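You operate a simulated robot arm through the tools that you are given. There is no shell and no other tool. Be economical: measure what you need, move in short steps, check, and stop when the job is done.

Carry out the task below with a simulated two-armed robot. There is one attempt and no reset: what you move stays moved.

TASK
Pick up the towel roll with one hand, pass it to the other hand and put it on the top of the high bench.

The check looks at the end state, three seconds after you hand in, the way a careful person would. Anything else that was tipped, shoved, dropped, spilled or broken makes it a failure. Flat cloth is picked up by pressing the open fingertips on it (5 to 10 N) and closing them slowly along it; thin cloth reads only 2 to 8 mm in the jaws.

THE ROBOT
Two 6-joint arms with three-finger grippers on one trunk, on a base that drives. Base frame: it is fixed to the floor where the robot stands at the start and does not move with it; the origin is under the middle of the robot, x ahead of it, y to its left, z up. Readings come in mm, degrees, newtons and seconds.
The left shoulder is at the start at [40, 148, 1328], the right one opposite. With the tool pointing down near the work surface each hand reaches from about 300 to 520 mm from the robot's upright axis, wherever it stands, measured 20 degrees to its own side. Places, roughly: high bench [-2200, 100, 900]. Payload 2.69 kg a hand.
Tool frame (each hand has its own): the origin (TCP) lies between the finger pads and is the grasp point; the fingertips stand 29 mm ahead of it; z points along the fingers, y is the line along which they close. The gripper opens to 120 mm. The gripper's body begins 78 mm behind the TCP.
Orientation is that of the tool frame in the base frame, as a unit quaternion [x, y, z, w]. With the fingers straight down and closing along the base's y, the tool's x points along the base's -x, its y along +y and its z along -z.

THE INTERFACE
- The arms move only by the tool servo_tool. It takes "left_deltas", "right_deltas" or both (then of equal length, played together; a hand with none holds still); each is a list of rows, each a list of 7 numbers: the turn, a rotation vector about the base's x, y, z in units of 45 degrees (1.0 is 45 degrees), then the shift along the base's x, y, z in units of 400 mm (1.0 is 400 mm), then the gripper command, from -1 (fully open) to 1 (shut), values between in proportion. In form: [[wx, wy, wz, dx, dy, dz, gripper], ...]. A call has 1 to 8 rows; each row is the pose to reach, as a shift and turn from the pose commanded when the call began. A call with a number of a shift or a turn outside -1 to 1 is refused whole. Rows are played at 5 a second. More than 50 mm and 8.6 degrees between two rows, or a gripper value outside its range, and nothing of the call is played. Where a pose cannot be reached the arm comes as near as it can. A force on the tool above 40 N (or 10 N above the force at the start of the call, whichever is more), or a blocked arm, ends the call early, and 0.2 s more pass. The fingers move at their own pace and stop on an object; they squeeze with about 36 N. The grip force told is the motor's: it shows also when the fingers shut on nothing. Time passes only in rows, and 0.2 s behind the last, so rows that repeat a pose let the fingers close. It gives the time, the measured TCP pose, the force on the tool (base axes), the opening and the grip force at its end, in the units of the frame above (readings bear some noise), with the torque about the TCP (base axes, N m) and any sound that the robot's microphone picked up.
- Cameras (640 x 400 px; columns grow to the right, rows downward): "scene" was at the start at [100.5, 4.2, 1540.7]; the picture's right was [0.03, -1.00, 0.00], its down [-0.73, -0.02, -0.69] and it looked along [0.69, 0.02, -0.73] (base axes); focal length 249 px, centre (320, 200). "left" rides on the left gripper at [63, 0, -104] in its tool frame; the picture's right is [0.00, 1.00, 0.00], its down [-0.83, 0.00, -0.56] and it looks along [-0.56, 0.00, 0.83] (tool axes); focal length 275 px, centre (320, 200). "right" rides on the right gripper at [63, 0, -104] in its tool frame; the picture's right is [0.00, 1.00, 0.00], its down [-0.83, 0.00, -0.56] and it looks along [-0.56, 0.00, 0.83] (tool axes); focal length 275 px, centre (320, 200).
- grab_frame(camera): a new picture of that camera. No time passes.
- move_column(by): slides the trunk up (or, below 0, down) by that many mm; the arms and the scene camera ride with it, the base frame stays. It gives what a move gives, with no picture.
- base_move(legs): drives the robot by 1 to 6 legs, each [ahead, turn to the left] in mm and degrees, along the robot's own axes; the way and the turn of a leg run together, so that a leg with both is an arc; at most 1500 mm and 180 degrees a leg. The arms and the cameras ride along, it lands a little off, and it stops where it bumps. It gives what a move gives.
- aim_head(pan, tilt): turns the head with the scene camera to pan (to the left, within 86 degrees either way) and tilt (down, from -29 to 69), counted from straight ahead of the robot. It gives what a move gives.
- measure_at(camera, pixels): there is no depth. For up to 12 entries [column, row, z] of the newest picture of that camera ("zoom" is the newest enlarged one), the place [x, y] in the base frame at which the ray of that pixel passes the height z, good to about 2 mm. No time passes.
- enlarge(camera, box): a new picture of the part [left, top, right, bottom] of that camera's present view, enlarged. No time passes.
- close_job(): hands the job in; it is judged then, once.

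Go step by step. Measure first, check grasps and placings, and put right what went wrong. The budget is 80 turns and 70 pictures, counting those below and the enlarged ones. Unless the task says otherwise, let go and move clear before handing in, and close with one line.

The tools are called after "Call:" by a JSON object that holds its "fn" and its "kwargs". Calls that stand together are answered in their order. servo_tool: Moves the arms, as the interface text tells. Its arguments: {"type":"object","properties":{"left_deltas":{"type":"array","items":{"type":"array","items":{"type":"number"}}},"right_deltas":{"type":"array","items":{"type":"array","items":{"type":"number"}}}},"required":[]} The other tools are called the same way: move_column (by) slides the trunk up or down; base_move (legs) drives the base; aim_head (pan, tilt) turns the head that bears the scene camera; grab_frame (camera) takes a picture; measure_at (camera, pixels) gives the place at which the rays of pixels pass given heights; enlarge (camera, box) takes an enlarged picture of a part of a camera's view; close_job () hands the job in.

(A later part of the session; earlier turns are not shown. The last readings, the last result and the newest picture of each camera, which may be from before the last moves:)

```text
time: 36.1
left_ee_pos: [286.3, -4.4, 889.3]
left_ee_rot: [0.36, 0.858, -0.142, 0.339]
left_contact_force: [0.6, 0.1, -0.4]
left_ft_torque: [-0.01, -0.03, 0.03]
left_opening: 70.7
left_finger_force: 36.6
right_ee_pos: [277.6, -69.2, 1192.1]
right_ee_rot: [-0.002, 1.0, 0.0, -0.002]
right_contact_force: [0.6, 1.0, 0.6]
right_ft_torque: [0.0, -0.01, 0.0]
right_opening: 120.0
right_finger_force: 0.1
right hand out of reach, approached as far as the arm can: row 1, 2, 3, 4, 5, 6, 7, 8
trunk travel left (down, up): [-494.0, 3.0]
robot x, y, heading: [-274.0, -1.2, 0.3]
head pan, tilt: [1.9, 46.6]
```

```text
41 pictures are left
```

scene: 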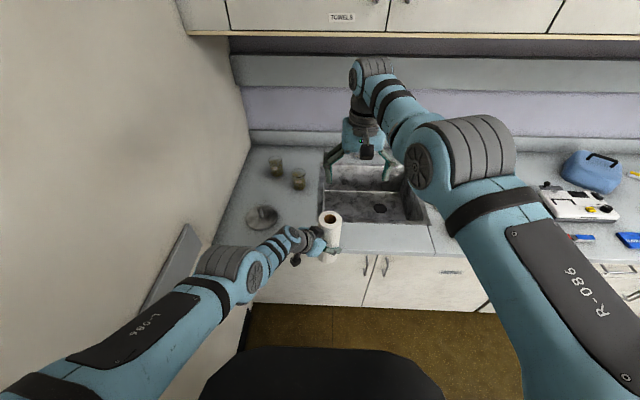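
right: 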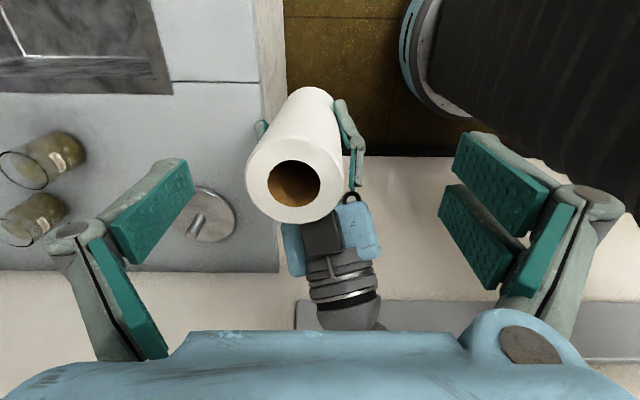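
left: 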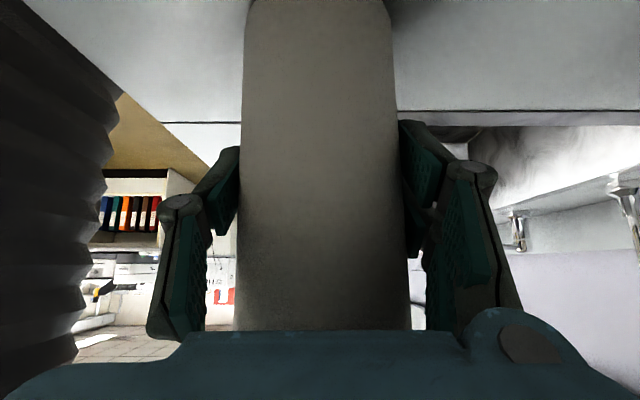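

That call was refused because row 1 stepped too far. I'll repeat it with smaller steps.

Call:
{"fn": "servo_tool", "kwargs": {"right_deltas": [[0, 0, 0, 0.1, -0.05, -0.05, -1], [0, 0, 0, 0.2, -0.1, -0.1, -1], [0, 0, 0, 0.3, -0.15, -0.15, -1], [0, 0, 0, 0.38, -0.15, -0.2, -1], [0, 0, 0, 0.28, -0.15, -0.2, -1], [0, 0, 0, 0.16, -0.15, -0.2, -1], [0, 0, 0, 0.04, -0.15, -0.2, -1], [0, 0, 0, -0.08, -0.15, -0.2, -1]]}}

Call:
{"fn": "grab_frame", "kwargs": {"camera": "scene"}}

```text
time: 38.0
left_ee_pos: [285.8, -4.6, 890.3]
left_ee_rot: [0.359, 0.858, -0.142, 0.34]
left_contact_force: [0.9, -1.0, -1.5]
left_ft_torque: [0.0, -0.02, 0.02]
left_opening: 70.6
left_finger_force: 36.5
right_ee_pos: [253.9, -126.2, 1103.0]
right_ee_rot: [-0.001, 1.0, 0.001, -0.002]
right_contact_force: [0.3, 0.0, 0.3]
right_ft_torque: [0.02, 0.01, 0.02]
right_opening: 120.0
right_finger_force: 0.0
right hand out of reach, approached as far as the arm can: row 1, 2, 3, 4, 5, 6, 8
trunk travel left (down, up): [-494.0, 3.0]
robot x, y, heading: [-276.2, -1.2, 0.1]
head pan, tilt: [1.9, 46.6]
```

```text
40 pictures are left
```

scene: 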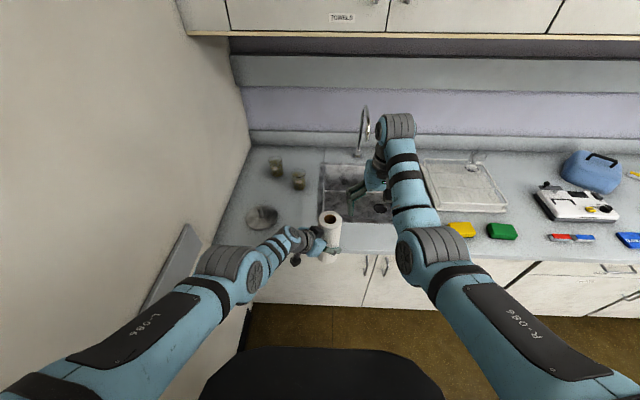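

The right arm's shape now resembles the original elbow bend. I'll test an inward move.

Call:
{"fn": "servo_tool", "kwargs": {"right_deltas": [[0, 0, 0, -0.08, 0, 0.02, -1], [0, 0, 0, -0.16, 0, 0.04, -1], [0, 0, 0, -0.24, 0, 0.06, -1], [0, 0, 0, -0.24, 0, 0.06, -1]]}}

```text
time: 39.0
left_ee_pos: [286.1, -5.2, 888.4]
left_ee_rot: [0.36, 0.858, -0.143, 0.339]
left_contact_force: [0.3, 0.1, -1.4]
left_ft_torque: [0.01, 0.0, -0.01]
left_opening: 70.6
left_finger_force: 35.7
right_ee_pos: [238.8, -98.2, 1080.1]
right_ee_rot: [-0.001, 1.0, -0.001, 0.0]
right_contact_force: [-0.5, -0.5, 0.5]
right_ft_torque: [0.02, -0.01, -0.03]
right_opening: 120.1
right_finger_force: 0.0
right hand out of reach, approached as far as the arm can: row 1, 2, 3, 4
trunk travel left (down, up): [-494.0, 3.0]
robot x, y, heading: [-274.1, -0.0, 0.0]
head pan, tilt: [1.9, 46.6]
```

The right arm now has its original shape; it seems the hands are too high and close, near the fold limit. Working lower should give room, so I'll back the base further from the counter to make space for lowering the roll.

Call:
{"fn": "base_move", "kwargs": {"legs": [[-250, 0]]}}

Call:
{"fn": "servo_tool", "kwargs": {"left_deltas": [[0, 0, 0, -0.02, 0, -0.1, 1], [0, 0, 0, -0.05, 0, -0.2, 1], [0, 0, 0, -0.1, 0, -0.25, 1], [0, 0, 0, -0.15, 0, -0.25, 1], [0, 0, 0, -0.2, 0, -0.25, 1], [0, 0, 0, -0.2, 0, -0.25, 1]]}}

Call:
{"fn": "grab_frame", "kwargs": {"camera": "scene"}}

```text
time: 40.8
left_ee_pos: [34.7, -7.0, 887.3]
left_ee_rot: [0.36, 0.857, -0.144, 0.338]
left_contact_force: [0.6, 0.0, -1.6]
left_ft_torque: [0.01, 0.06, -0.06]
left_opening: 70.4
left_finger_force: 36.0
right_ee_pos: [-13.9, -101.6, 1078.1]
right_ee_rot: [0.001, 1.0, 0.0, -0.003]
right_contact_force: [0.2, 0.0, 0.5]
right_ft_torque: [0.0, 0.01, -0.02]
right_opening: 119.9
right_finger_force: 0.1
trunk travel left (down, up): [-494.0, 3.0]
robot x, y, heading: [-528.2, -1.3, -0.1]
head pan, tilt: [1.9, 46.6]
```

```text
time: 42.2
left_ee_pos: [-53.4, -2.8, 799.1]
left_ee_rot: [0.362, 0.857, -0.143, 0.338]
left_contact_force: [0.6, 0.0, -0.8]
left_ft_torque: [0.02, -0.01, 0.0]
left_opening: 70.5
left_finger_force: 35.9
left hand out of reach, approached as far as the arm can: row 1, 2, 3, 4, 5, 6
right_ee_pos: [-17.7, -101.5, 1080.5]
right_ee_rot: [0.0, 1.0, -0.001, -0.001]
right_contact_force: [0.0, -0.7, 0.8]
right_ft_torque: [0.04, -0.02, 0.0]
right_opening: 120.1
right_finger_force: 0.1
trunk travel left (down, up): [-494.0, 3.0]
robot x, y, heading: [-530.8, -4.4, -0.2]
head pan, tilt: [1.9, 46.6]
```

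```text
39 pictures are left
```

scene: 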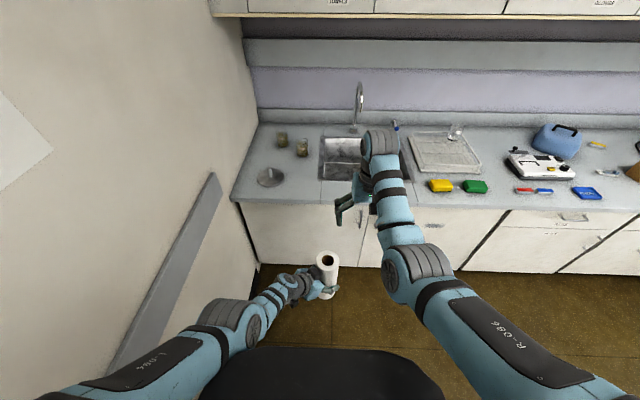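

The left hand reached (-53,-3,799), giving a comfortable spot with the roll top near z 915. I'll bring the right hand above it at z≈975 while yawing -25°.

Call:
{"fn": "servo_tool", "kwargs": {"right_deltas": [[0, 0, -0.14, -0.02, 0.03, -0.08, -1], [0, 0, -0.28, -0.04, 0.08, -0.16, -1], [0, 0, -0.42, -0.06, 0.15, -0.22, -1], [0, 0, -0.556, -0.08, 0.2, -0.25, -1], [0, 0, -0.556, -0.088, 0.245, -0.26, -1], [0, 0, -0.556, -0.088, 0.245, -0.26, -1]]}}

Call:
{"fn": "grab_frame", "kwargs": {"camera": "scene"}}

Call:
{"fn": "grab_frame", "kwargs": {"camera": "right"}}

```text
time: 43.6
left_ee_pos: [-53.4, -3.1, 798.5]
left_ee_rot: [0.36, 0.857, -0.143, 0.34]
left_contact_force: [0.0, -0.2, -0.7]
left_ft_torque: [0.02, 0.0, 0.01]
left_opening: 70.4
left_finger_force: 35.8
right_ee_pos: [-35.9, -27.4, 968.2]
right_ee_rot: [0.227, 0.974, -0.007, 0.002]
right_contact_force: [-0.1, 0.6, 0.6]
right_ft_torque: [-0.01, 0.04, -0.02]
right_opening: 120.0
right_finger_force: 0.0
right hand out of reach, approached as far as the arm can: row 4, 5, 6
trunk travel left (down, up): [-494.0, 3.0]
robot x, y, heading: [-530.5, 1.0, -0.3]
head pan, tilt: [1.9, 46.6]
```

```text
38 pictures are left
```

scene: 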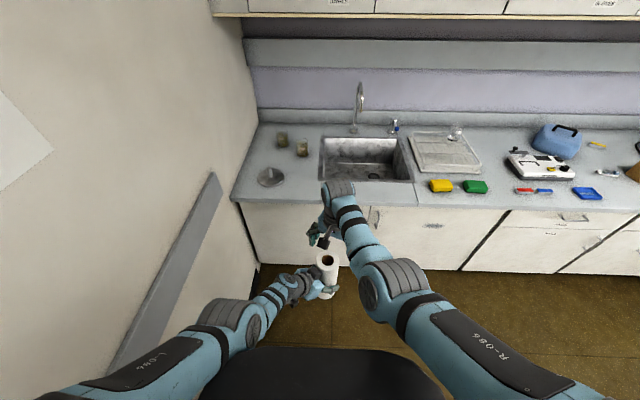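

```text
37 pictures are left
```

right: 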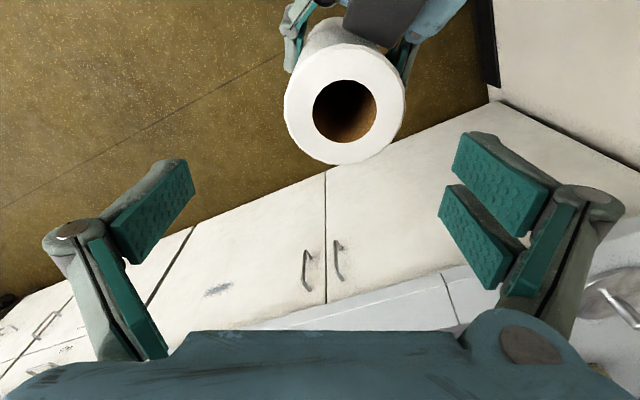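

The right hand is about 30 mm short, at (-36,-27). I'll measure the roll top, then bring the roll the rest of the way with the left hand.

Call:
{"fn": "measure_at", "kwargs": {"camera": "right", "pixels": [[345, 106, 900], [345, 106, 915], [345, 106, 930]]}}

Call:
{"fn": "measure_at", "kwargs": {"camera": "scene", "pixels": [[328, 262, 900], [328, 262, 915], [328, 262, 930]]}}

```text
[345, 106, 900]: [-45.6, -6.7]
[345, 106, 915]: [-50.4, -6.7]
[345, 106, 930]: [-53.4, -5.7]
```

```text
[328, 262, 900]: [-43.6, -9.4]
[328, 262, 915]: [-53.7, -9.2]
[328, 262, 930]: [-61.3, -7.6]
```

The roll top is at about (-48,-7,905), some 20 mm from the right tool's axis. I'll shift the left by (+12,-20) to bring it underneath.

Call:
{"fn": "servo_tool", "kwargs": {"left_deltas": [[0, 0, 0, 0.01, -0.02, 0, 1], [0, 0, 0, 0.02, -0.035, 0, 1], [0, 0, 0, 0.03, -0.05, 0, 1], [0, 0, 0, 0.03, -0.05, 0, 1]]}}

Call:
{"fn": "grab_frame", "kwargs": {"camera": "right"}}

```text
time: 44.6
left_ee_pos: [-53.6, -2.0, 797.9]
left_ee_rot: [0.361, 0.857, -0.143, 0.339]
left_contact_force: [0.5, 0.2, -1.7]
left_ft_torque: [0.02, 0.01, 0.03]
left_opening: 70.3
left_finger_force: 35.8
left hand out of reach, approached as far as the arm can: row 1, 2, 3, 4
right_ee_pos: [-36.7, -28.2, 969.3]
right_ee_rot: [0.226, 0.974, -0.006, 0.001]
right_contact_force: [-0.8, 0.1, 0.4]
right_ft_torque: [0.02, -0.01, 0.05]
right_opening: 119.9
right_finger_force: 0.2
trunk travel left (down, up): [-494.0, 3.0]
robot x, y, heading: [-530.0, -0.6, -0.2]
head pan, tilt: [1.9, 46.6]
```

```text
36 pictures are left
```

right: 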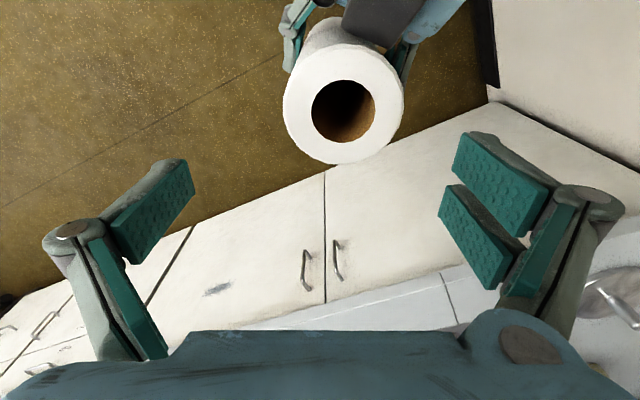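

The left hand is at full stretch and didn't move, so the right must close the last ~23 mm. I'll tilt the right tool about 10° toward the roll and yaw it so its closing line is nearly parallel to the left's, keeping its wrist where it is.

Call:
{"fn": "servo_tool", "kwargs": {"right_deltas": [[0.03, 0.034, -0.155, -0.006, 0.01, 0.01, -1], [0.06, 0.068, -0.31, -0.012, 0.02, 0.01, -1], [0.09, 0.102, -0.465, -0.018, 0.03, 0.01, -1], [0.125, 0.136, -0.62, -0.024, 0.04, 0.01, -1], [0.157, 0.17, -0.777, -0.03, 0.05, 0.01, -1], [0.157, 0.17, -0.777, -0.03, 0.05, 0.01, -1]]}}

Call:
{"fn": "grab_frame", "kwargs": {"camera": "right"}}

Call:
{"fn": "enlarge", "kwargs": {"camera": "scene", "box": [240, 160, 400, 320]}}

```text
time: 46.0
left_ee_pos: [-52.5, -2.7, 798.9]
left_ee_rot: [0.361, 0.857, -0.142, 0.338]
left_contact_force: [0.1, -1.1, -1.6]
left_ft_torque: [-0.01, 0.02, -0.01]
left_opening: 70.4
left_finger_force: 36.1
right_ee_pos: [-53.6, 5.4, 974.8]
right_ee_rot: [0.5, 0.861, 0.046, -0.078]
right_contact_force: [0.6, 0.0, 1.0]
right_ft_torque: [-0.02, 0.01, 0.0]
right_opening: 120.0
right_finger_force: 0.1
trunk travel left (down, up): [-494.0, 3.0]
robot x, y, heading: [-528.6, -1.4, 0.0]
head pan, tilt: [1.9, 46.6]
```

```text
35 pictures are left
```

right: 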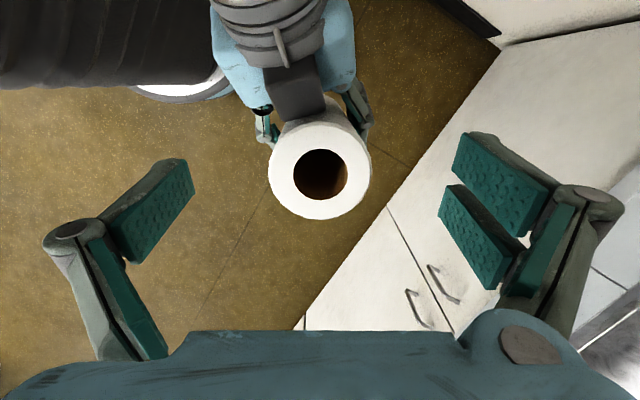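

```text
2.50 times, centred on (320, 240) of scene
```

zoom: 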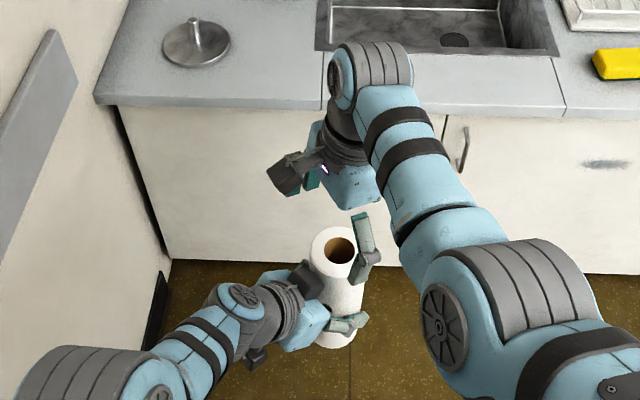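

The right hand is now tilted 10° and its closing line is nearly parallel to the left's. I'll measure the roll top again before descending along the tool axis.

Call:
{"fn": "measure_at", "kwargs": {"camera": "right", "pixels": [[320, 168, 895], [320, 168, 905], [320, 168, 915], [270, 165, 905], [371, 165, 905]]}}

Call:
{"fn": "measure_at", "kwargs": {"camera": "zoom", "pixels": [[338, 250, 895], [338, 250, 905], [338, 250, 915]]}}

```text
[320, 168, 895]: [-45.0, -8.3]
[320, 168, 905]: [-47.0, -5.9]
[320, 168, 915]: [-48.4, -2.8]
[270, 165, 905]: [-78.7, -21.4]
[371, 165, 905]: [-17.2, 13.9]
```

```text
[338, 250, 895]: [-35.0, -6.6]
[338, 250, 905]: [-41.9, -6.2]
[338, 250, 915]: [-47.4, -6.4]
```

The top is at about (-47,-5,910). I'll line up on the approach line first, to about (-40,-20,972).

Call:
{"fn": "servo_tool", "kwargs": {"right_deltas": [[0, 0, 0, 0.018, -0.035, 0, -1], [0, 0, 0, 0.035, -0.063, -0.005, -1], [0, 0, 0, 0.035, -0.063, -0.005, -1]]}}

Call:
{"fn": "grab_frame", "kwargs": {"camera": "right"}}

```text
time: 46.8
left_ee_pos: [-53.5, -1.7, 798.6]
left_ee_rot: [0.362, 0.856, -0.144, 0.339]
left_contact_force: [-0.5, -0.6, -1.2]
left_ft_torque: [0.01, -0.01, 0.0]
left_opening: 70.4
left_finger_force: 35.9
right_ee_pos: [-37.1, -22.0, 975.2]
right_ee_rot: [0.5, 0.861, 0.046, -0.078]
right_contact_force: [-0.6, -0.9, 0.6]
right_ft_torque: [-0.02, -0.01, 0.0]
right_opening: 120.0
right_finger_force: 0.0
trunk travel left (down, up): [-494.0, 3.0]
robot x, y, heading: [-526.7, -1.1, -0.2]
head pan, tilt: [1.9, 46.6]
```

```text
33 pictures are left
```

right: 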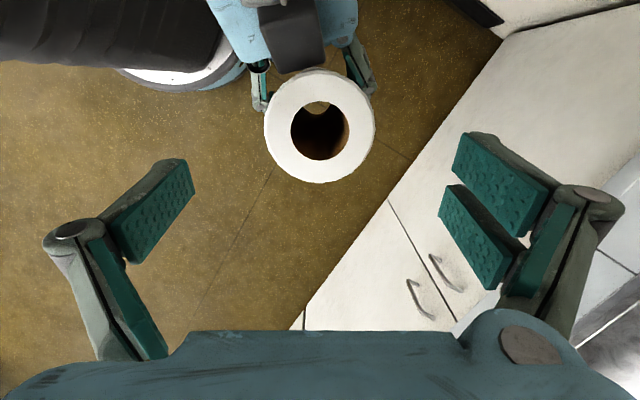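

It's aligned (roll centred at column 320). I'll descend along the tool axis so the open fingers straddle the upper part of the roll.

Call:
{"fn": "servo_tool", "kwargs": {"right_deltas": [[0, 0, 0, -0.006, 0.01, -0.06, -1], [0, 0, 0, -0.013, 0.02, -0.12, -1], [0, 0, 0, -0.02, 0.03, -0.18, -1], [0, 0, 0, -0.026, 0.04, -0.22, -1], [0, 0, 0, -0.026, 0.04, -0.22, -1]]}}

Call:
{"fn": "grab_frame", "kwargs": {"camera": "right"}}

Call:
{"fn": "enlarge", "kwargs": {"camera": "scene", "box": [240, 160, 400, 320]}}

```text
time: 48.0
left_ee_pos: [-52.4, -3.3, 797.9]
left_ee_rot: [0.361, 0.857, -0.142, 0.339]
left_contact_force: [-0.1, 0.6, -1.0]
left_ft_torque: [-0.01, 0.03, 0.04]
left_opening: 70.5
left_finger_force: 36.2
right_ee_pos: [-65.3, -17.4, 899.2]
right_ee_rot: [0.5, 0.861, 0.045, -0.078]
right_contact_force: [-0.1, -0.5, -0.3]
right_ft_torque: [0.0, 0.01, 0.02]
right_opening: 119.9
right_finger_force: 0.0
right hand out of reach, approached as far as the arm can: row 2, 3, 4, 5
trunk travel left (down, up): [-494.0, 3.0]
robot x, y, heading: [-529.9, -0.1, -0.0]
head pan, tilt: [1.9, 46.6]
```

```text
32 pictures are left
```

right: 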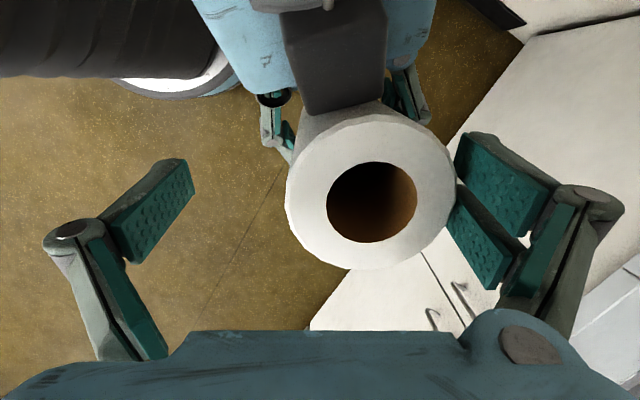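

```text
2.50 times, centred on (320, 240) of scene
```

zoom: 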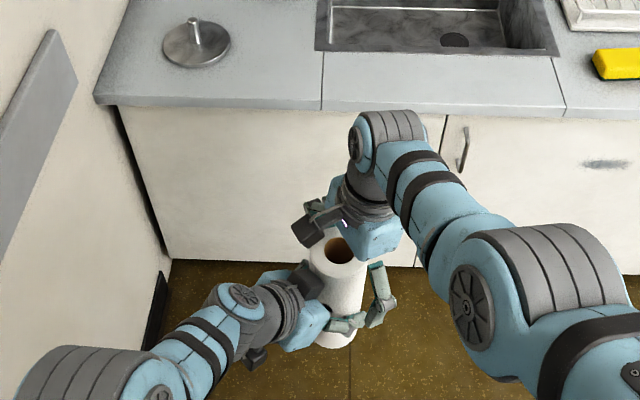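

The right arm is at full reach: the roll is 21 mm off-centre toward its right finger (roll centre column 372). I'll lift the right hand out and shift the roll (-20,-45,-5) with the left, which both arms should reach better.

Call:
{"fn": "servo_tool", "kwargs": {"right_deltas": [[0, 0, 0, 0.02, 0, 0.06, -1], [0, 0, 0, 0.02, -0.01, 0.12, -1], [0, 0, 0, 0.02, -0.02, 0.2, -1], [0, 0, 0, 0.02, -0.03, 0.25, -1]]}}

Call:
{"fn": "servo_tool", "kwargs": {"left_deltas": [[0, 0, 0, -0.01, -0.03, -0.005, 1], [0, 0, 0, -0.025, -0.06, -0.01, 1], [0, 0, 0, -0.04, -0.09, -0.0125, 1], [0, 0, 0, -0.05, -0.1125, -0.0125, 1], [0, 0, 0, -0.05, -0.1125, -0.0125, 1], [0, 0, 0, -0.05, -0.1125, -0.0125, 1]]}}

Call:
{"fn": "grab_frame", "kwargs": {"camera": "right"}}

```text
time: 49.0
left_ee_pos: [-52.6, -3.2, 798.5]
left_ee_rot: [0.361, 0.857, -0.143, 0.338]
left_contact_force: [0.1, 0.4, -1.5]
left_ft_torque: [0.02, 0.03, 0.01]
left_opening: 70.5
left_finger_force: 36.0
right_ee_pos: [-56.2, -29.1, 999.9]
right_ee_rot: [0.499, 0.862, 0.045, -0.078]
right_contact_force: [0.1, -0.1, -0.6]
right_ft_torque: [-0.01, -0.03, -0.03]
right_opening: 120.0
right_finger_force: 0.0
trunk travel left (down, up): [-494.0, 3.0]
robot x, y, heading: [-528.3, 1.2, -0.4]
head pan, tilt: [1.9, 46.6]
```

```text
time: 50.4
left_ee_pos: [-74.3, -45.4, 794.2]
left_ee_rot: [0.36, 0.858, -0.142, 0.338]
left_contact_force: [0.2, -0.1, -1.6]
left_ft_torque: [-0.03, 0.0, 0.0]
left_opening: 70.6
left_finger_force: 36.0
left hand out of reach, approached as far as the arm can: row 3, 4, 5, 6
right_ee_pos: [-55.6, -28.9, 998.4]
right_ee_rot: [0.499, 0.862, 0.045, -0.078]
right_contact_force: [1.6, -0.5, 0.5]
right_ft_torque: [-0.02, 0.0, 0.03]
right_opening: 119.9
right_finger_force: 0.0
trunk travel left (down, up): [-494.0, 3.0]
robot x, y, heading: [-528.4, -0.0, 0.0]
head pan, tilt: [1.9, 46.6]
```

```text
30 pictures are left
```

right: 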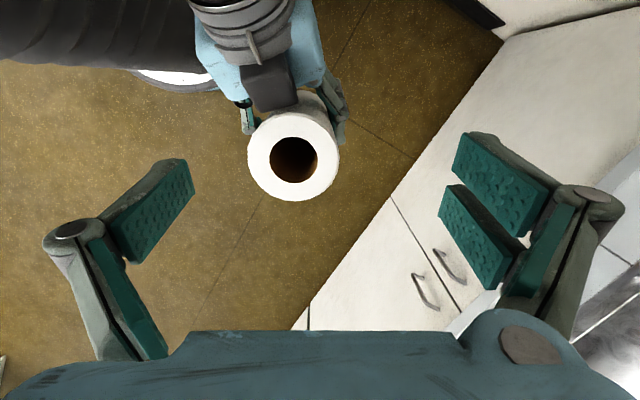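

The left went where predicted, (-74,-45,794). I'll measure the roll top from the right camera for the final approach.

Call:
{"fn": "measure_at", "kwargs": {"camera": "right", "pixels": [[293, 156, 895], [293, 156, 905], [293, 156, 915]]}}

Call:
{"fn": "servo_tool", "kwargs": {"right_deltas": [[0, 0, 0, -0.01, -0.04, 0, -1], [0, 0, 0, -0.015, -0.08, -0.03, -1], [0, 0, 0, -0.015, -0.08, -0.03, -1]]}}

Call:
{"fn": "grab_frame", "kwargs": {"camera": "right"}}

```text
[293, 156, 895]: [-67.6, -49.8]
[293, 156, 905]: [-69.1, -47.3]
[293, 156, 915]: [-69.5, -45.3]
```

```text
time: 51.2
left_ee_pos: [-73.1, -44.9, 793.7]
left_ee_rot: [0.361, 0.857, -0.143, 0.339]
left_contact_force: [0.3, -0.2, -1.4]
left_ft_torque: [0.01, 0.02, 0.0]
left_opening: 70.3
left_finger_force: 36.2
right_ee_pos: [-62.2, -61.7, 985.6]
right_ee_rot: [0.499, 0.862, 0.045, -0.078]
right_contact_force: [0.2, -0.1, 0.9]
right_ft_torque: [0.0, 0.01, 0.04]
right_opening: 120.2
right_finger_force: 0.1
trunk travel left (down, up): [-494.0, 3.0]
robot x, y, heading: [-525.7, -0.8, -0.1]
head pan, tilt: [1.9, 46.6]
```

```text
29 pictures are left
```

right: 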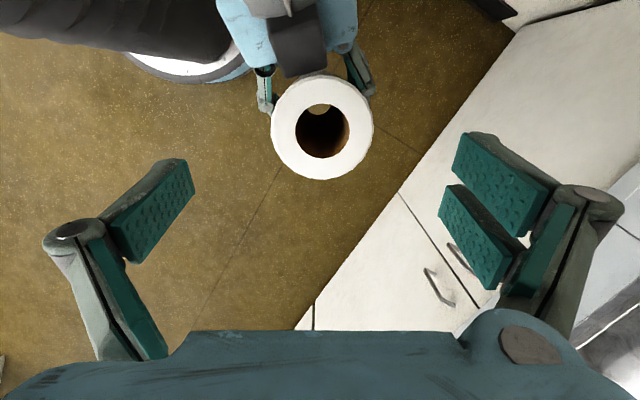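

The right hand is at (-62,-62,986) with the roll centred at column 322. I descend along the tool axis to (-70,-47,892).

Call:
{"fn": "servo_tool", "kwargs": {"right_deltas": [[0, 0, 0, -0.005, 0.01, -0.06, -1], [0, 0, 0, -0.01, 0.019, -0.12, -1], [0, 0, 0, -0.016, 0.028, -0.18, -1], [0, 0, 0, -0.02, 0.037, -0.235, -1], [0, 0, 0, -0.02, 0.037, -0.235, -1]]}}

Call:
{"fn": "grab_frame", "kwargs": {"camera": "right"}}

```text
time: 52.4
left_ee_pos: [-75.3, -46.2, 794.5]
left_ee_rot: [0.361, 0.857, -0.143, 0.339]
left_contact_force: [0.4, 0.5, -1.4]
left_ft_torque: [-0.01, -0.02, -0.01]
left_opening: 70.3
left_finger_force: 36.5
right_ee_pos: [-68.7, -45.7, 892.7]
right_ee_rot: [0.5, 0.861, 0.046, -0.078]
right_contact_force: [-0.9, 0.4, -0.4]
right_ft_torque: [-0.01, 0.02, -0.02]
right_opening: 120.1
right_finger_force: 0.1
trunk travel left (down, up): [-494.0, 3.0]
robot x, y, heading: [-527.9, 1.2, -0.4]
head pan, tilt: [1.9, 46.6]
```

```text
28 pictures are left
```

right: 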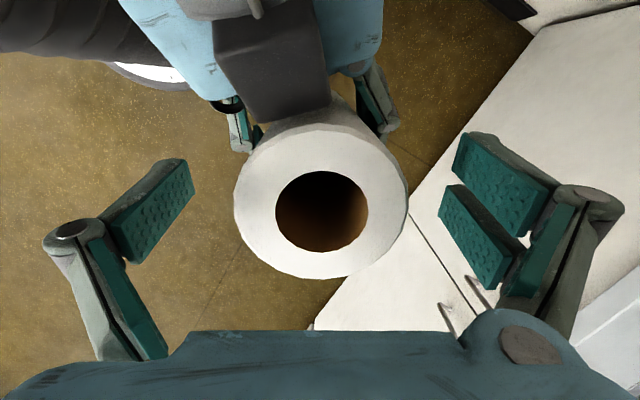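

Reached exactly, with the roll centred at column 321. I'll close the right fingers gently.

Call:
{"fn": "servo_tool", "kwargs": {"right_deltas": [[0, 0, 0, 0, 0, 0, -0.3], [0, 0, 0, 0, 0, 0, 0], [0, 0, 0, 0, 0, 0, 0.4], [0, 0, 0, 0, 0, 0, 1], [0, 0, 0, 0, 0, 0, 1], [0, 0, 0, 0, 0, 0, 1]]}}

Call:
{"fn": "grab_frame", "kwargs": {"camera": "right"}}

Call:
{"fn": "enlarge", "kwargs": {"camera": "scene", "box": [240, 160, 400, 320]}}

```text
time: 53.8
left_ee_pos: [-75.0, -44.5, 793.7]
left_ee_rot: [0.361, 0.857, -0.142, 0.339]
left_contact_force: [-1.8, -1.4, -0.5]
left_ft_torque: [0.12, -0.19, 0.09]
left_opening: 70.5
left_finger_force: 35.6
right_ee_pos: [-70.6, -46.6, 891.3]
right_ee_rot: [0.5, 0.862, 0.044, -0.078]
right_contact_force: [2.5, 0.1, 0.1]
right_ft_torque: [-0.08, -0.08, -0.09]
right_opening: 66.2
right_finger_force: 36.2
trunk travel left (down, up): [-494.0, 3.0]
robot x, y, heading: [-531.1, -1.2, -0.1]
head pan, tilt: [1.9, 46.6]
```

```text
27 pictures are left
```

right: 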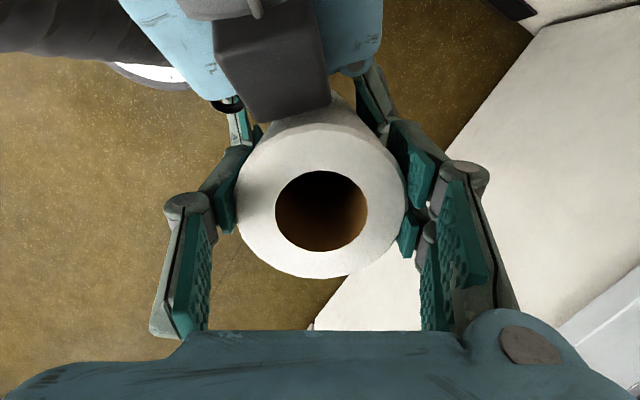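

```text
2.50 times, centred on (320, 240) of scene
```

zoom: 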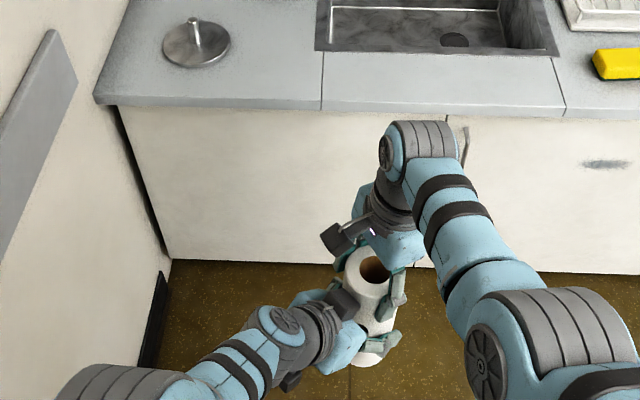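

Both hands hold the roll, right at 66 mm and 36 N. I'll open the left fingers and watch the right's load.

Call:
{"fn": "servo_tool", "kwargs": {"left_deltas": [[0, 0, 0, 0, 0, 0, 0], [0, 0, 0, 0, 0, 0, -0.6], [0, 0, 0, 0, 0, 0, -1], [0, 0, 0, 0, 0, 0, -1], [0, 0, 0, 0, 0, 0, -1]]}}

Call:
{"fn": "servo_tool", "kwargs": {"left_deltas": [[0, 0, 0, -0.04, 0.04, -0.04, -1], [0, 0, 0, -0.08, 0.08, -0.08, -1], [0, 0, 0, -0.12, 0.12, -0.12, -1], [0, 0, 0, -0.16, 0.16, -0.16, -1], [0, 0, 0, -0.19, 0.2, -0.19, -1], [0, 0, 0, -0.19, 0.24, -0.19, -1], [0, 0, 0, -0.19, 0.28, -0.19, -1]]}}

Call:
{"fn": "grab_frame", "kwargs": {"camera": "scene"}}

Call:
{"fn": "grab_frame", "kwargs": {"camera": "right"}}

```text
time: 55.0
left_ee_pos: [-74.4, -46.0, 794.5]
left_ee_rot: [0.361, 0.857, -0.143, 0.338]
left_contact_force: [-0.4, 0.4, -0.5]
left_ft_torque: [0.02, -0.04, 0.02]
left_opening: 119.9
left_finger_force: 0.1
right_ee_pos: [-71.7, -48.2, 892.1]
right_ee_rot: [0.499, 0.862, 0.046, -0.078]
right_contact_force: [1.4, -0.8, 0.5]
right_ft_torque: [0.03, 0.01, 0.02]
right_opening: 66.2
right_finger_force: 35.6
trunk travel left (down, up): [-494.0, 3.0]
robot x, y, heading: [-527.1, 0.1, 0.0]
head pan, tilt: [1.9, 46.6]
```

```text
time: 56.6
left_ee_pos: [-151.6, 73.9, 723.8]
left_ee_rot: [0.36, 0.857, -0.143, 0.339]
left_contact_force: [-0.1, 0.1, -0.1]
left_ft_torque: [0.01, -0.04, 0.0]
left_opening: 119.9
left_finger_force: 0.0
left hand out of reach, approached as far as the arm can: row 4, 5, 6, 7
right_ee_pos: [-70.7, -47.2, 891.5]
right_ee_rot: [0.5, 0.862, 0.045, -0.078]
right_contact_force: [0.1, 0.2, 0.1]
right_ft_torque: [0.02, 0.01, -0.02]
right_opening: 66.4
right_finger_force: 35.9
trunk travel left (down, up): [-494.0, 3.0]
robot x, y, heading: [-527.9, 2.0, 0.1]
head pan, tilt: [1.9, 46.6]
```

```text
25 pictures are left
```

scene: 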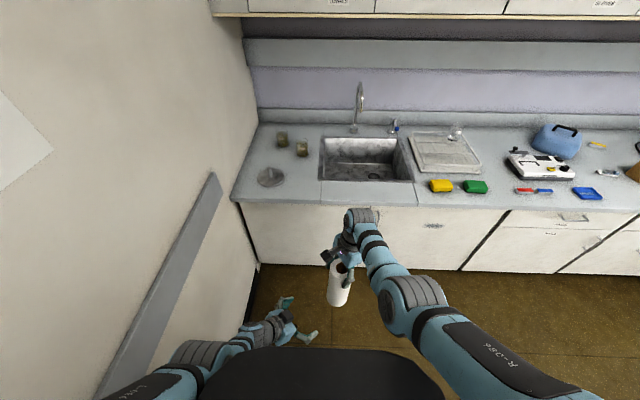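

```text
24 pictures are left
```

right: 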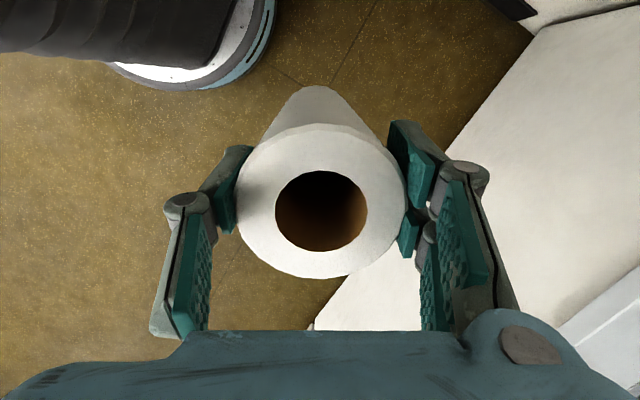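

The handover worked: the right alone holds the roll (66 mm, 36 N) and the left is clear. I'll raise the right hand to carry height.

Call:
{"fn": "servo_tool", "kwargs": {"right_deltas": [[0, 0, 0, 0.02, -0.02, 0.09, 1], [0, 0, 0, 0.05, -0.05, 0.18, 1], [0, 0, 0, 0.08, -0.08, 0.27, 1], [0, 0, 0, 0.12, -0.11, 0.36, 1], [0, 0, 0, 0.155, -0.13, 0.45, 1], [0, 0, 0, 0.155, -0.13, 0.49, 1], [0, 0, 0, 0.155, -0.13, 0.49, 1]]}}

Call:
{"fn": "aim_head", "kwargs": {"pan": -86, "tilt": 25}}

Call:
{"fn": "grab_frame", "kwargs": {"camera": "scene"}}

```text
time: 58.2
left_ee_pos: [-152.2, 72.6, 723.6]
left_ee_rot: [0.361, 0.857, -0.142, 0.339]
left_contact_force: [0.0, -0.1, 0.6]
left_ft_torque: [0.01, 0.01, -0.01]
left_opening: 119.9
left_finger_force: 0.1
right_ee_pos: [-8.9, -100.4, 1091.4]
right_ee_rot: [0.499, 0.862, 0.045, -0.078]
right_contact_force: [-0.6, 0.0, -1.1]
right_ft_torque: [0.01, 0.01, 0.02]
right_opening: 66.3
right_finger_force: 36.0
trunk travel left (down, up): [-494.0, 3.0]
robot x, y, heading: [-526.2, -4.2, -0.3]
head pan, tilt: [1.9, 46.6]
```

```text
time: 59.8
left_ee_pos: [-150.3, 72.5, 723.8]
left_ee_rot: [0.361, 0.857, -0.143, 0.339]
left_contact_force: [0.6, 0.7, -0.4]
left_ft_torque: [0.02, 0.02, -0.01]
left_opening: 120.1
left_finger_force: 0.1
right_ee_pos: [-7.8, -100.2, 1091.8]
right_ee_rot: [0.5, 0.861, 0.044, -0.078]
right_contact_force: [0.2, 0.3, -2.3]
right_ft_torque: [-0.01, -0.02, -0.02]
right_opening: 65.9
right_finger_force: 36.2
trunk travel left (down, up): [-494.0, 3.0]
robot x, y, heading: [-529.2, -1.1, -0.3]
head pan, tilt: [-85.9, 25.0]
```

```text
23 pictures are left
```

scene: 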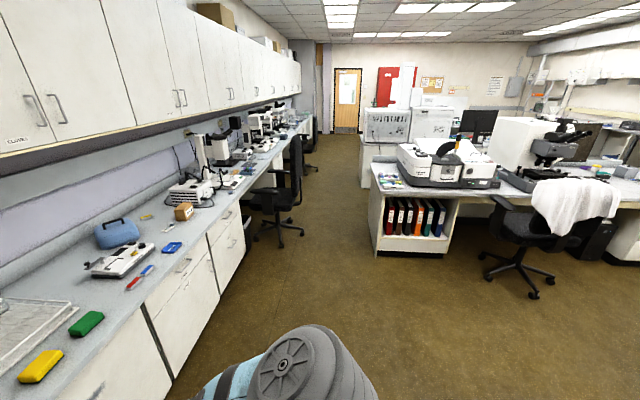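

The aisle to the right is open. I'll turn right 90°, away from the left wall, and look toward the high bench.

Call:
{"fn": "base_move", "kwargs": {"legs": [[0, -90]]}}

Call:
{"fn": "grab_frame", "kwargs": {"camera": "scene"}}

```text
time: 64.1
left_ee_pos: [-460.0, -379.3, 723.7]
left_ee_rot: [0.864, 0.343, -0.342, 0.136]
left_contact_force: [-0.1, -0.6, 0.0]
left_ft_torque: [0.01, -0.01, 0.02]
left_opening: 119.9
left_finger_force: 0.0
right_ee_pos: [-638.4, -519.0, 1091.5]
right_ee_rot: [0.965, 0.247, 0.086, -0.022]
right_contact_force: [0.3, 1.0, -2.0]
right_ft_torque: [-0.03, -0.02, 0.0]
right_opening: 66.1
right_finger_force: 36.2
trunk travel left (down, up): [-494.0, 3.0]
robot x, y, heading: [-525.0, 0.2, -91.3]
head pan, tilt: [-85.9, 25.0]
```

```text
22 pictures are left
```

scene: 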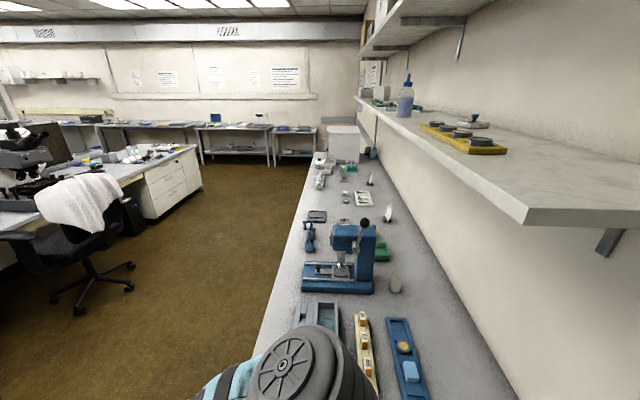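

Facing -x, there's a bench along the wall carrying tools (vise at (340,260), trays at (400,360)) and a bin at (345,145). I'll measure its edge and extents at z 900.

Call:
{"fn": "measure_at", "kwargs": {"camera": "scene", "pixels": [[255, 355, 900], [300, 190, 900], [313, 155, 900], [340, 280, 900], [345, 165, 900], [360, 200, 900], [410, 380, 900], [370, 160, 900], [440, 280, 900], [395, 290, 900], [330, 215, 900], [285, 340, 900]]}}

Call:
{"fn": "enlarge", "kwargs": {"camera": "scene", "box": [240, 110, 440, 260]}}

```text
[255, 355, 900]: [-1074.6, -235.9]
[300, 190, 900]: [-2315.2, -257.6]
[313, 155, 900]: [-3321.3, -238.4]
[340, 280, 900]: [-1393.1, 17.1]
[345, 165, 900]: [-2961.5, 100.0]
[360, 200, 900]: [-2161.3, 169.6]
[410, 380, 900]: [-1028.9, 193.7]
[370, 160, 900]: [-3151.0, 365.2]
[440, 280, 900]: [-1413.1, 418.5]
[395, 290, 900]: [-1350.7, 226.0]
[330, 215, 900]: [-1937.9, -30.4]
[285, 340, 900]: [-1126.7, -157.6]
```

```text
2.67 times, centred on (340, 185) of scene
```

zoom: 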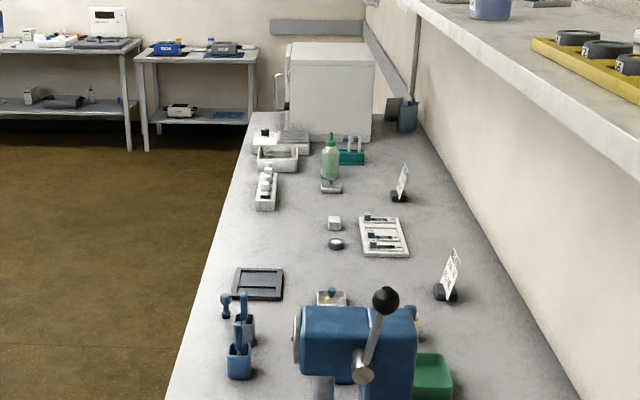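

The bench along the wall has its front edge at y≈-240 and spans x≈-1000 to -3300. First I swing the low left arm out to the side and up, so it won't hit the bench front.

Call:
{"fn": "servo_tool", "kwargs": {"left_deltas": [[0, 0, 0, 0.1, 0.015, 0.05, -1], [0, 0, 0, 0.2, 0.03, 0.1, -1], [0, 0, 0, 0.3, 0.045, 0.15, -1], [0, 0, 0, 0.4, 0.065, 0.21, -1], [0, 0, 0, 0.5, 0.085, 0.27, -1], [0, 0, 0, 0.6, 0.11, 0.33, -1], [0, 0, 0, 0.6, 0.11, 0.33, -1]]}}

Call:
{"fn": "servo_tool", "kwargs": {"left_deltas": [[0, 0, 0, 0.1, 0.02, 0.06, -1], [0, 0, 0, 0.2, 0.05, 0.12, -1], [0, 0, 0, 0.3, 0.08, 0.19, -1], [0, 0, 0, 0.4, 0.11, 0.25, -1], [0, 0, 0, 0.5, 0.14, 0.31, -1], [0, 0, 0, 0.57, 0.14, 0.4, -1], [0, 0, 0, 0.57, 0.14, 0.4, -1]]}}

Call:
{"fn": "measure_at", "kwargs": {"camera": "zoom", "pixels": [[270, 235, 900], [260, 270, 900], [265, 208, 900], [240, 378, 900], [205, 300, 900], [335, 245, 900], [290, 250, 900], [330, 190, 900], [228, 318, 900], [300, 215, 900]]}}

```text
time: 65.7
left_ee_pos: [-220.7, -336.4, 857.6]
left_ee_rot: [0.864, 0.344, -0.342, 0.135]
left_contact_force: [-0.7, -0.2, 0.8]
left_ft_torque: [-0.01, 0.02, 0.02]
left_opening: 120.0
left_finger_force: 0.1
left hand out of reach, approached as far as the arm can: row 1
right_ee_pos: [-636.8, -519.8, 1090.6]
right_ee_rot: [0.965, 0.247, 0.086, -0.023]
right_contact_force: [1.3, 0.4, -3.1]
right_ft_torque: [-0.02, -0.02, 0.03]
right_opening: 65.9
right_finger_force: 35.6
trunk travel left (down, up): [-494.0, 3.0]
robot x, y, heading: [-528.7, 2.7, -91.1]
head pan, tilt: [-85.9, 25.0]
```

```text
refused: row 3 steps farther than a row can; nothing moved
```

```text
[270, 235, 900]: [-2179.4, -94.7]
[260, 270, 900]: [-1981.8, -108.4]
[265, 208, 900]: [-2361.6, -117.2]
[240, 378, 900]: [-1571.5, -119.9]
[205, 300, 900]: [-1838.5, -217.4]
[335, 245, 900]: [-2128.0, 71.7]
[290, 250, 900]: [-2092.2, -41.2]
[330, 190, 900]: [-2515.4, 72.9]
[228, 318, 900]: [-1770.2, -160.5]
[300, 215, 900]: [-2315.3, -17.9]
```

The left is free again, and a clear spot shows around (-2190,-100) between the black pad and the white rack. I'll finish swinging the left arm with smaller steps and check the aisle's width at the chair.

Call:
{"fn": "servo_tool", "kwargs": {"left_deltas": [[0, 0, 0, 0.08, 0.03, 0.06, -1], [0, 0, 0, 0.16, 0.06, 0.12, -1], [0, 0, 0, 0.24, 0.1, 0.18, -1], [0, 0, 0, 0.32, 0.13, 0.24, -1], [0, 0, 0, 0.4, 0.16, 0.3, -1], [0, 0, 0, 0.45, 0.19, 0.36, -1], [0, 0, 0, 0.45, 0.19, 0.36, -1]]}}

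Call:
{"fn": "measure_at", "kwargs": {"camera": "scene", "pixels": [[130, 265, 0], [60, 300, 0], [95, 285, 0], [75, 190, 850], [110, 195, 850], [200, 185, 0], [155, 215, 0], [0, 330, 0], [262, 180, 0]]}}

Call:
{"fn": "aim_head", "kwargs": {"pan": 0, "tilt": 40}}

Call:
{"fn": "grab_frame", "kwargs": {"camera": "scene"}}

```text
time: 67.3
left_ee_pos: [-32.7, -272.2, 983.9]
left_ee_rot: [0.864, 0.343, -0.342, 0.136]
left_contact_force: [0.0, -0.5, 0.3]
left_ft_torque: [0.02, -0.04, 0.01]
left_opening: 120.1
left_finger_force: 0.0
left hand out of reach, approached as far as the arm can: row 6, 7
right_ee_pos: [-637.6, -518.8, 1090.7]
right_ee_rot: [0.965, 0.246, 0.087, -0.021]
right_contact_force: [-1.1, 0.4, -1.4]
right_ft_torque: [0.03, 0.02, -0.01]
right_opening: 66.0
right_finger_force: 36.1
trunk travel left (down, up): [-494.0, 3.0]
robot x, y, heading: [-532.4, -1.1, -91.2]
head pan, tilt: [-85.9, 25.0]
```

```text
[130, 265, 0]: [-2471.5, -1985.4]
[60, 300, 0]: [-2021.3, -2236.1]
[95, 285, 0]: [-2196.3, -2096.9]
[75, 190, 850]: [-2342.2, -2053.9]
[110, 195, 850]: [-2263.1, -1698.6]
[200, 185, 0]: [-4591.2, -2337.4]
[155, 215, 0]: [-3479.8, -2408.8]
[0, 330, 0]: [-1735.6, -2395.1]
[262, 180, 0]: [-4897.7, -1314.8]
```

```text
time: 68.9
left_ee_pos: [-32.6, -271.9, 982.9]
left_ee_rot: [0.865, 0.343, -0.341, 0.135]
left_contact_force: [-0.9, 0.4, 0.5]
left_ft_torque: [-0.02, -0.03, -0.02]
left_opening: 119.8
left_finger_force: 0.0
right_ee_pos: [-638.0, -518.9, 1090.2]
right_ee_rot: [0.965, 0.247, 0.086, -0.022]
right_contact_force: [-0.5, 0.6, -1.5]
right_ft_torque: [-0.02, -0.03, 0.02]
right_opening: 65.9
right_finger_force: 35.9
trunk travel left (down, up): [-494.0, 3.0]
robot x, y, heading: [-526.9, -2.1, -91.1]
head pan, tilt: [0.0, 40.0]
```

```text
20 pictures are left
```

scene: 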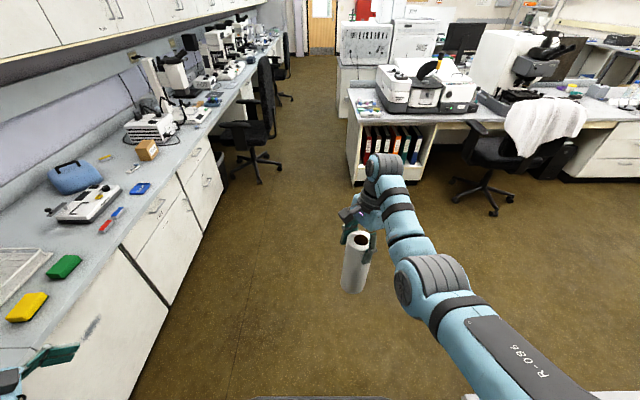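

The aisle is clear (chair and island start around y≈-1700 to -2000). I'll drive to y≈-850, turn to face -x, and run along the bench to x≈-2300.

Call:
{"fn": "base_move", "kwargs": {"legs": [[850, 0], [0, -88.9], [1500, 0], [259, 0]]}}

```text
time: 85.8
left_ee_pos: [-2610.9, -1313.7, 983.1]
left_ee_rot: [0.853, -0.368, -0.339, -0.145]
left_contact_force: [0.1, 0.0, -0.1]
left_ft_torque: [-0.03, 0.02, 0.0]
left_opening: 120.2
left_finger_force: 0.1
right_ee_pos: [-2857.1, -708.9, 1092.7]
right_ee_rot: [0.858, -0.506, 0.075, 0.047]
right_contact_force: [0.3, 0.1, -1.0]
right_ft_torque: [-0.01, 0.04, 0.0]
right_opening: 65.9
right_finger_force: 35.5
trunk travel left (down, up): [-494.0, 3.0]
robot x, y, heading: [-2342.5, -819.1, 178.7]
head pan, tilt: [0.0, 40.0]
```

The robot is at (-2342,-819), heading 178.7°. I'll turn right to face the bench and look.

Call:
{"fn": "base_move", "kwargs": {"legs": [[0, -88.7]]}}

Call:
{"fn": "grab_frame", "kwargs": {"camera": "scene"}}

```text
time: 90.1
left_ee_pos: [-2835.8, -543.7, 981.7]
left_ee_rot: [-0.34, 0.865, 0.134, 0.343]
left_contact_force: [-0.3, 0.2, 0.6]
left_ft_torque: [0.02, 0.01, 0.02]
left_opening: 119.8
left_finger_force: 0.0
right_ee_pos: [-2230.2, -301.2, 1091.2]
right_ee_rot: [-0.244, 0.966, -0.022, -0.087]
right_contact_force: [0.6, 0.0, -1.8]
right_ft_torque: [0.0, 0.01, -0.02]
right_opening: 65.9
right_finger_force: 35.8
trunk travel left (down, up): [-494.0, 3.0]
robot x, y, heading: [-2343.0, -817.5, 88.4]
head pan, tilt: [0.0, 40.0]
```

```text
19 pictures are left
```

scene: 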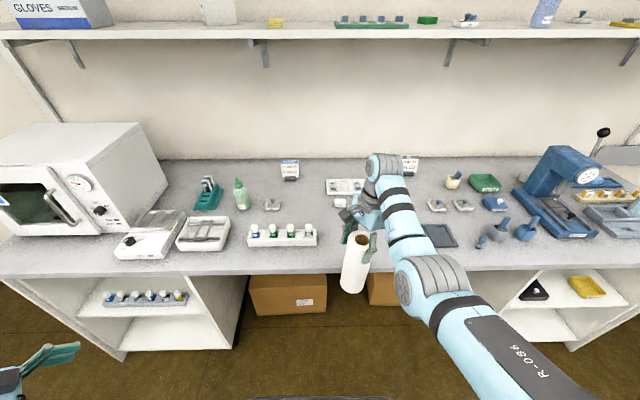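

The bench is ahead, with free space at about (355,250) between the white rack (ending at column 316) and the black pad (starting at column 418). I'll measure those and the bench edge.

Call:
{"fn": "measure_at", "kwargs": {"camera": "scene", "pixels": [[330, 268, 900], [317, 240, 900], [423, 238, 900], [423, 238, 950], [423, 238, 850], [340, 208, 900], [330, 195, 900], [400, 225, 900], [355, 245, 900], [317, 240, 950]]}}

Call:
{"fn": "enlarge", "kwargs": {"camera": "scene", "box": [260, 160, 480, 320]}}

```text
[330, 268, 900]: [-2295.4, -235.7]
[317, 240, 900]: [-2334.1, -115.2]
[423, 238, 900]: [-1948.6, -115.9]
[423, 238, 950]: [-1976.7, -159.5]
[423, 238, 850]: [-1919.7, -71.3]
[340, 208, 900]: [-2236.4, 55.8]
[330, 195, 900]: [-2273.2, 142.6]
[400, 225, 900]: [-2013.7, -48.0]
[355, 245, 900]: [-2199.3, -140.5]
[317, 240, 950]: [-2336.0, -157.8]
```

```text
2.50 times, centred on (370, 240) of scene
```

zoom: 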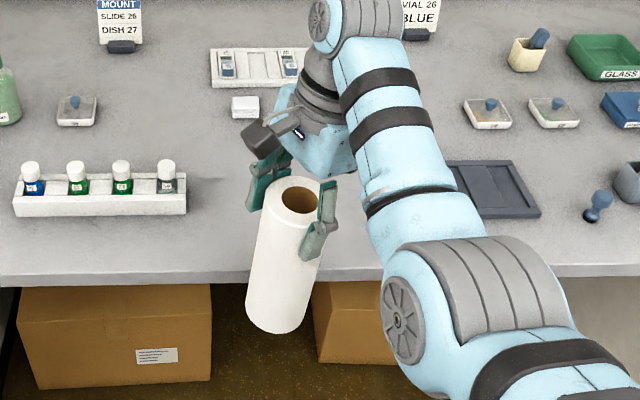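

Both views agree on the front edge (y≈-236), so the bench top is close to z 900. I'll raise the roll a further 35 mm before driving in, and check the oven's clearance from the left hand.

Call:
{"fn": "servo_tool", "kwargs": {"right_deltas": [[0, 0, 0, 0, 0, 0.04, 1], [0, 0, 0, 0, 0, 0.0875, 1], [0, 0, 0, 0, 0, 0.0875, 1]]}}

Call:
{"fn": "measure_at", "kwargs": {"camera": "scene", "pixels": [[78, 236, 900], [5, 236, 900], [75, 228, 950], [40, 190, 1050], [20, 272, 900]]}}

```text
time: 90.9
left_ee_pos: [-2837.8, -543.4, 984.0]
left_ee_rot: [-0.34, 0.865, 0.134, 0.343]
left_contact_force: [0.2, 0.4, -0.6]
left_ft_torque: [0.01, 0.01, -0.06]
left_opening: 120.1
left_finger_force: 0.1
right_ee_pos: [-2233.8, -293.5, 1125.9]
right_ee_rot: [-0.244, 0.966, -0.023, -0.087]
right_contact_force: [-0.1, -0.7, -1.7]
right_ft_torque: [0.01, -0.02, -0.01]
right_opening: 66.1
right_finger_force: 35.7
right hand out of reach, approached as far as the arm can: row 2, 3
trunk travel left (down, up): [-494.0, 3.0]
robot x, y, heading: [-2340.1, -817.7, 88.3]
head pan, tilt: [0.0, 40.0]
```

```text
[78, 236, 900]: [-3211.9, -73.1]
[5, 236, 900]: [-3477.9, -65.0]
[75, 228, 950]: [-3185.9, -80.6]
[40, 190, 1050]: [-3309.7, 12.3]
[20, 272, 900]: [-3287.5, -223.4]
```

The oven is far from the left hand. Right hand is at z 1126 (roll bottom ≈957); I'll drive ahead 180 mm so the roll sits over the free spot, then check.

Call:
{"fn": "base_move", "kwargs": {"legs": [[180, 0]]}}

Call:
{"fn": "grab_frame", "kwargs": {"camera": "scene"}}

Call:
{"fn": "grab_frame", "kwargs": {"camera": "right"}}

```text
time: 92.4
left_ee_pos: [-2831.0, -367.2, 983.7]
left_ee_rot: [-0.338, 0.866, 0.135, 0.343]
left_contact_force: [0.6, -0.6, 0.3]
left_ft_torque: [0.03, -0.01, 0.03]
left_opening: 120.2
left_finger_force: 0.0
right_ee_pos: [-2225.2, -119.9, 1126.8]
right_ee_rot: [-0.243, 0.966, -0.021, -0.087]
right_contact_force: [0.3, -0.4, -1.1]
right_ft_torque: [0.03, 0.02, -0.03]
right_opening: 65.7
right_finger_force: 36.0
trunk travel left (down, up): [-494.0, 3.0]
robot x, y, heading: [-2333.6, -642.4, 88.3]
head pan, tilt: [0.0, 40.0]
```

```text
17 pictures are left
```

scene: 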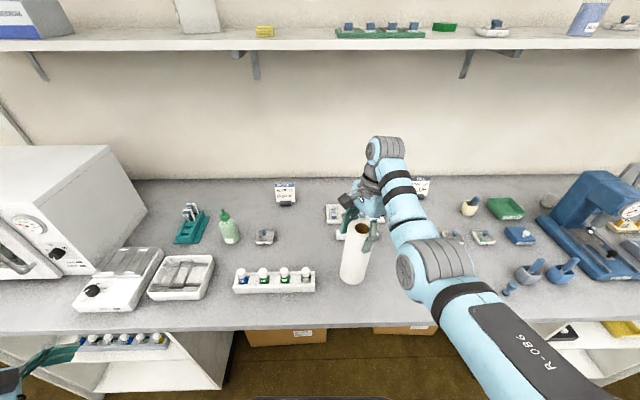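

```text
16 pictures are left
```

right: 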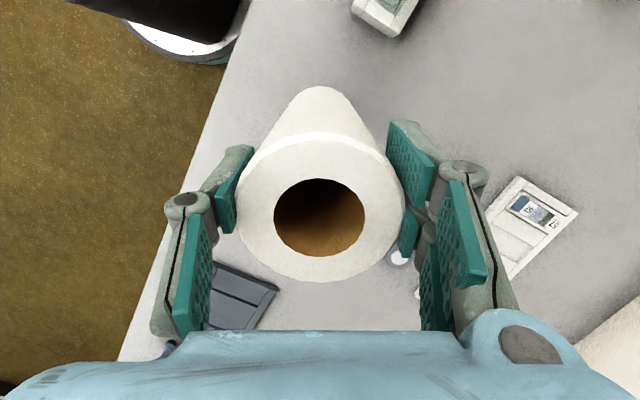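

The roll hangs over free bench, well inside the edge and clear of the rack. I'll lower with the trunk, 42 mm first, then in small steps watching the force.

Call:
{"fn": "move_column", "kwargs": {"by": -42}}

Call:
{"fn": "enlarge", "kwargs": {"camera": "scene", "box": [270, 160, 470, 320]}}

```text
time: 93.2
left_ee_pos: [-2830.8, -363.9, 940.5]
left_ee_rot: [-0.339, 0.867, 0.133, 0.342]
left_contact_force: [0.2, 0.3, -0.5]
left_ft_torque: [-0.02, 0.01, 0.01]
left_opening: 119.8
left_finger_force: 0.2
right_ee_pos: [-2226.0, -115.2, 1083.6]
right_ee_rot: [-0.242, 0.966, -0.022, -0.087]
right_contact_force: [-0.3, 0.9, -2.5]
right_ft_torque: [-0.01, -0.02, -0.03]
right_opening: 65.7
right_finger_force: 36.5
trunk travel left (down, up): [-452.0, 45.0]
robot x, y, heading: [-2335.4, -641.1, 88.3]
head pan, tilt: [0.0, 40.0]
```

```text
2.50 times, centred on (370, 240) of scene
```

zoom: 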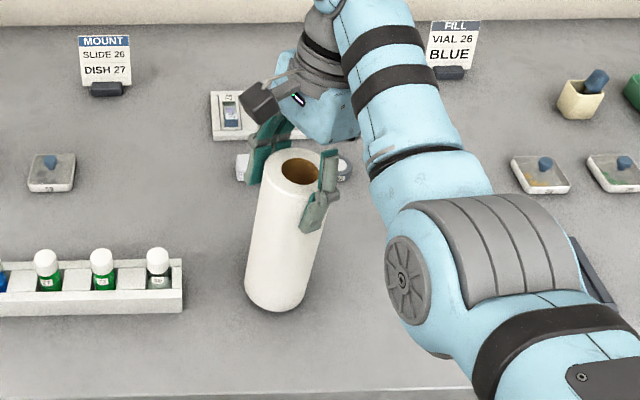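

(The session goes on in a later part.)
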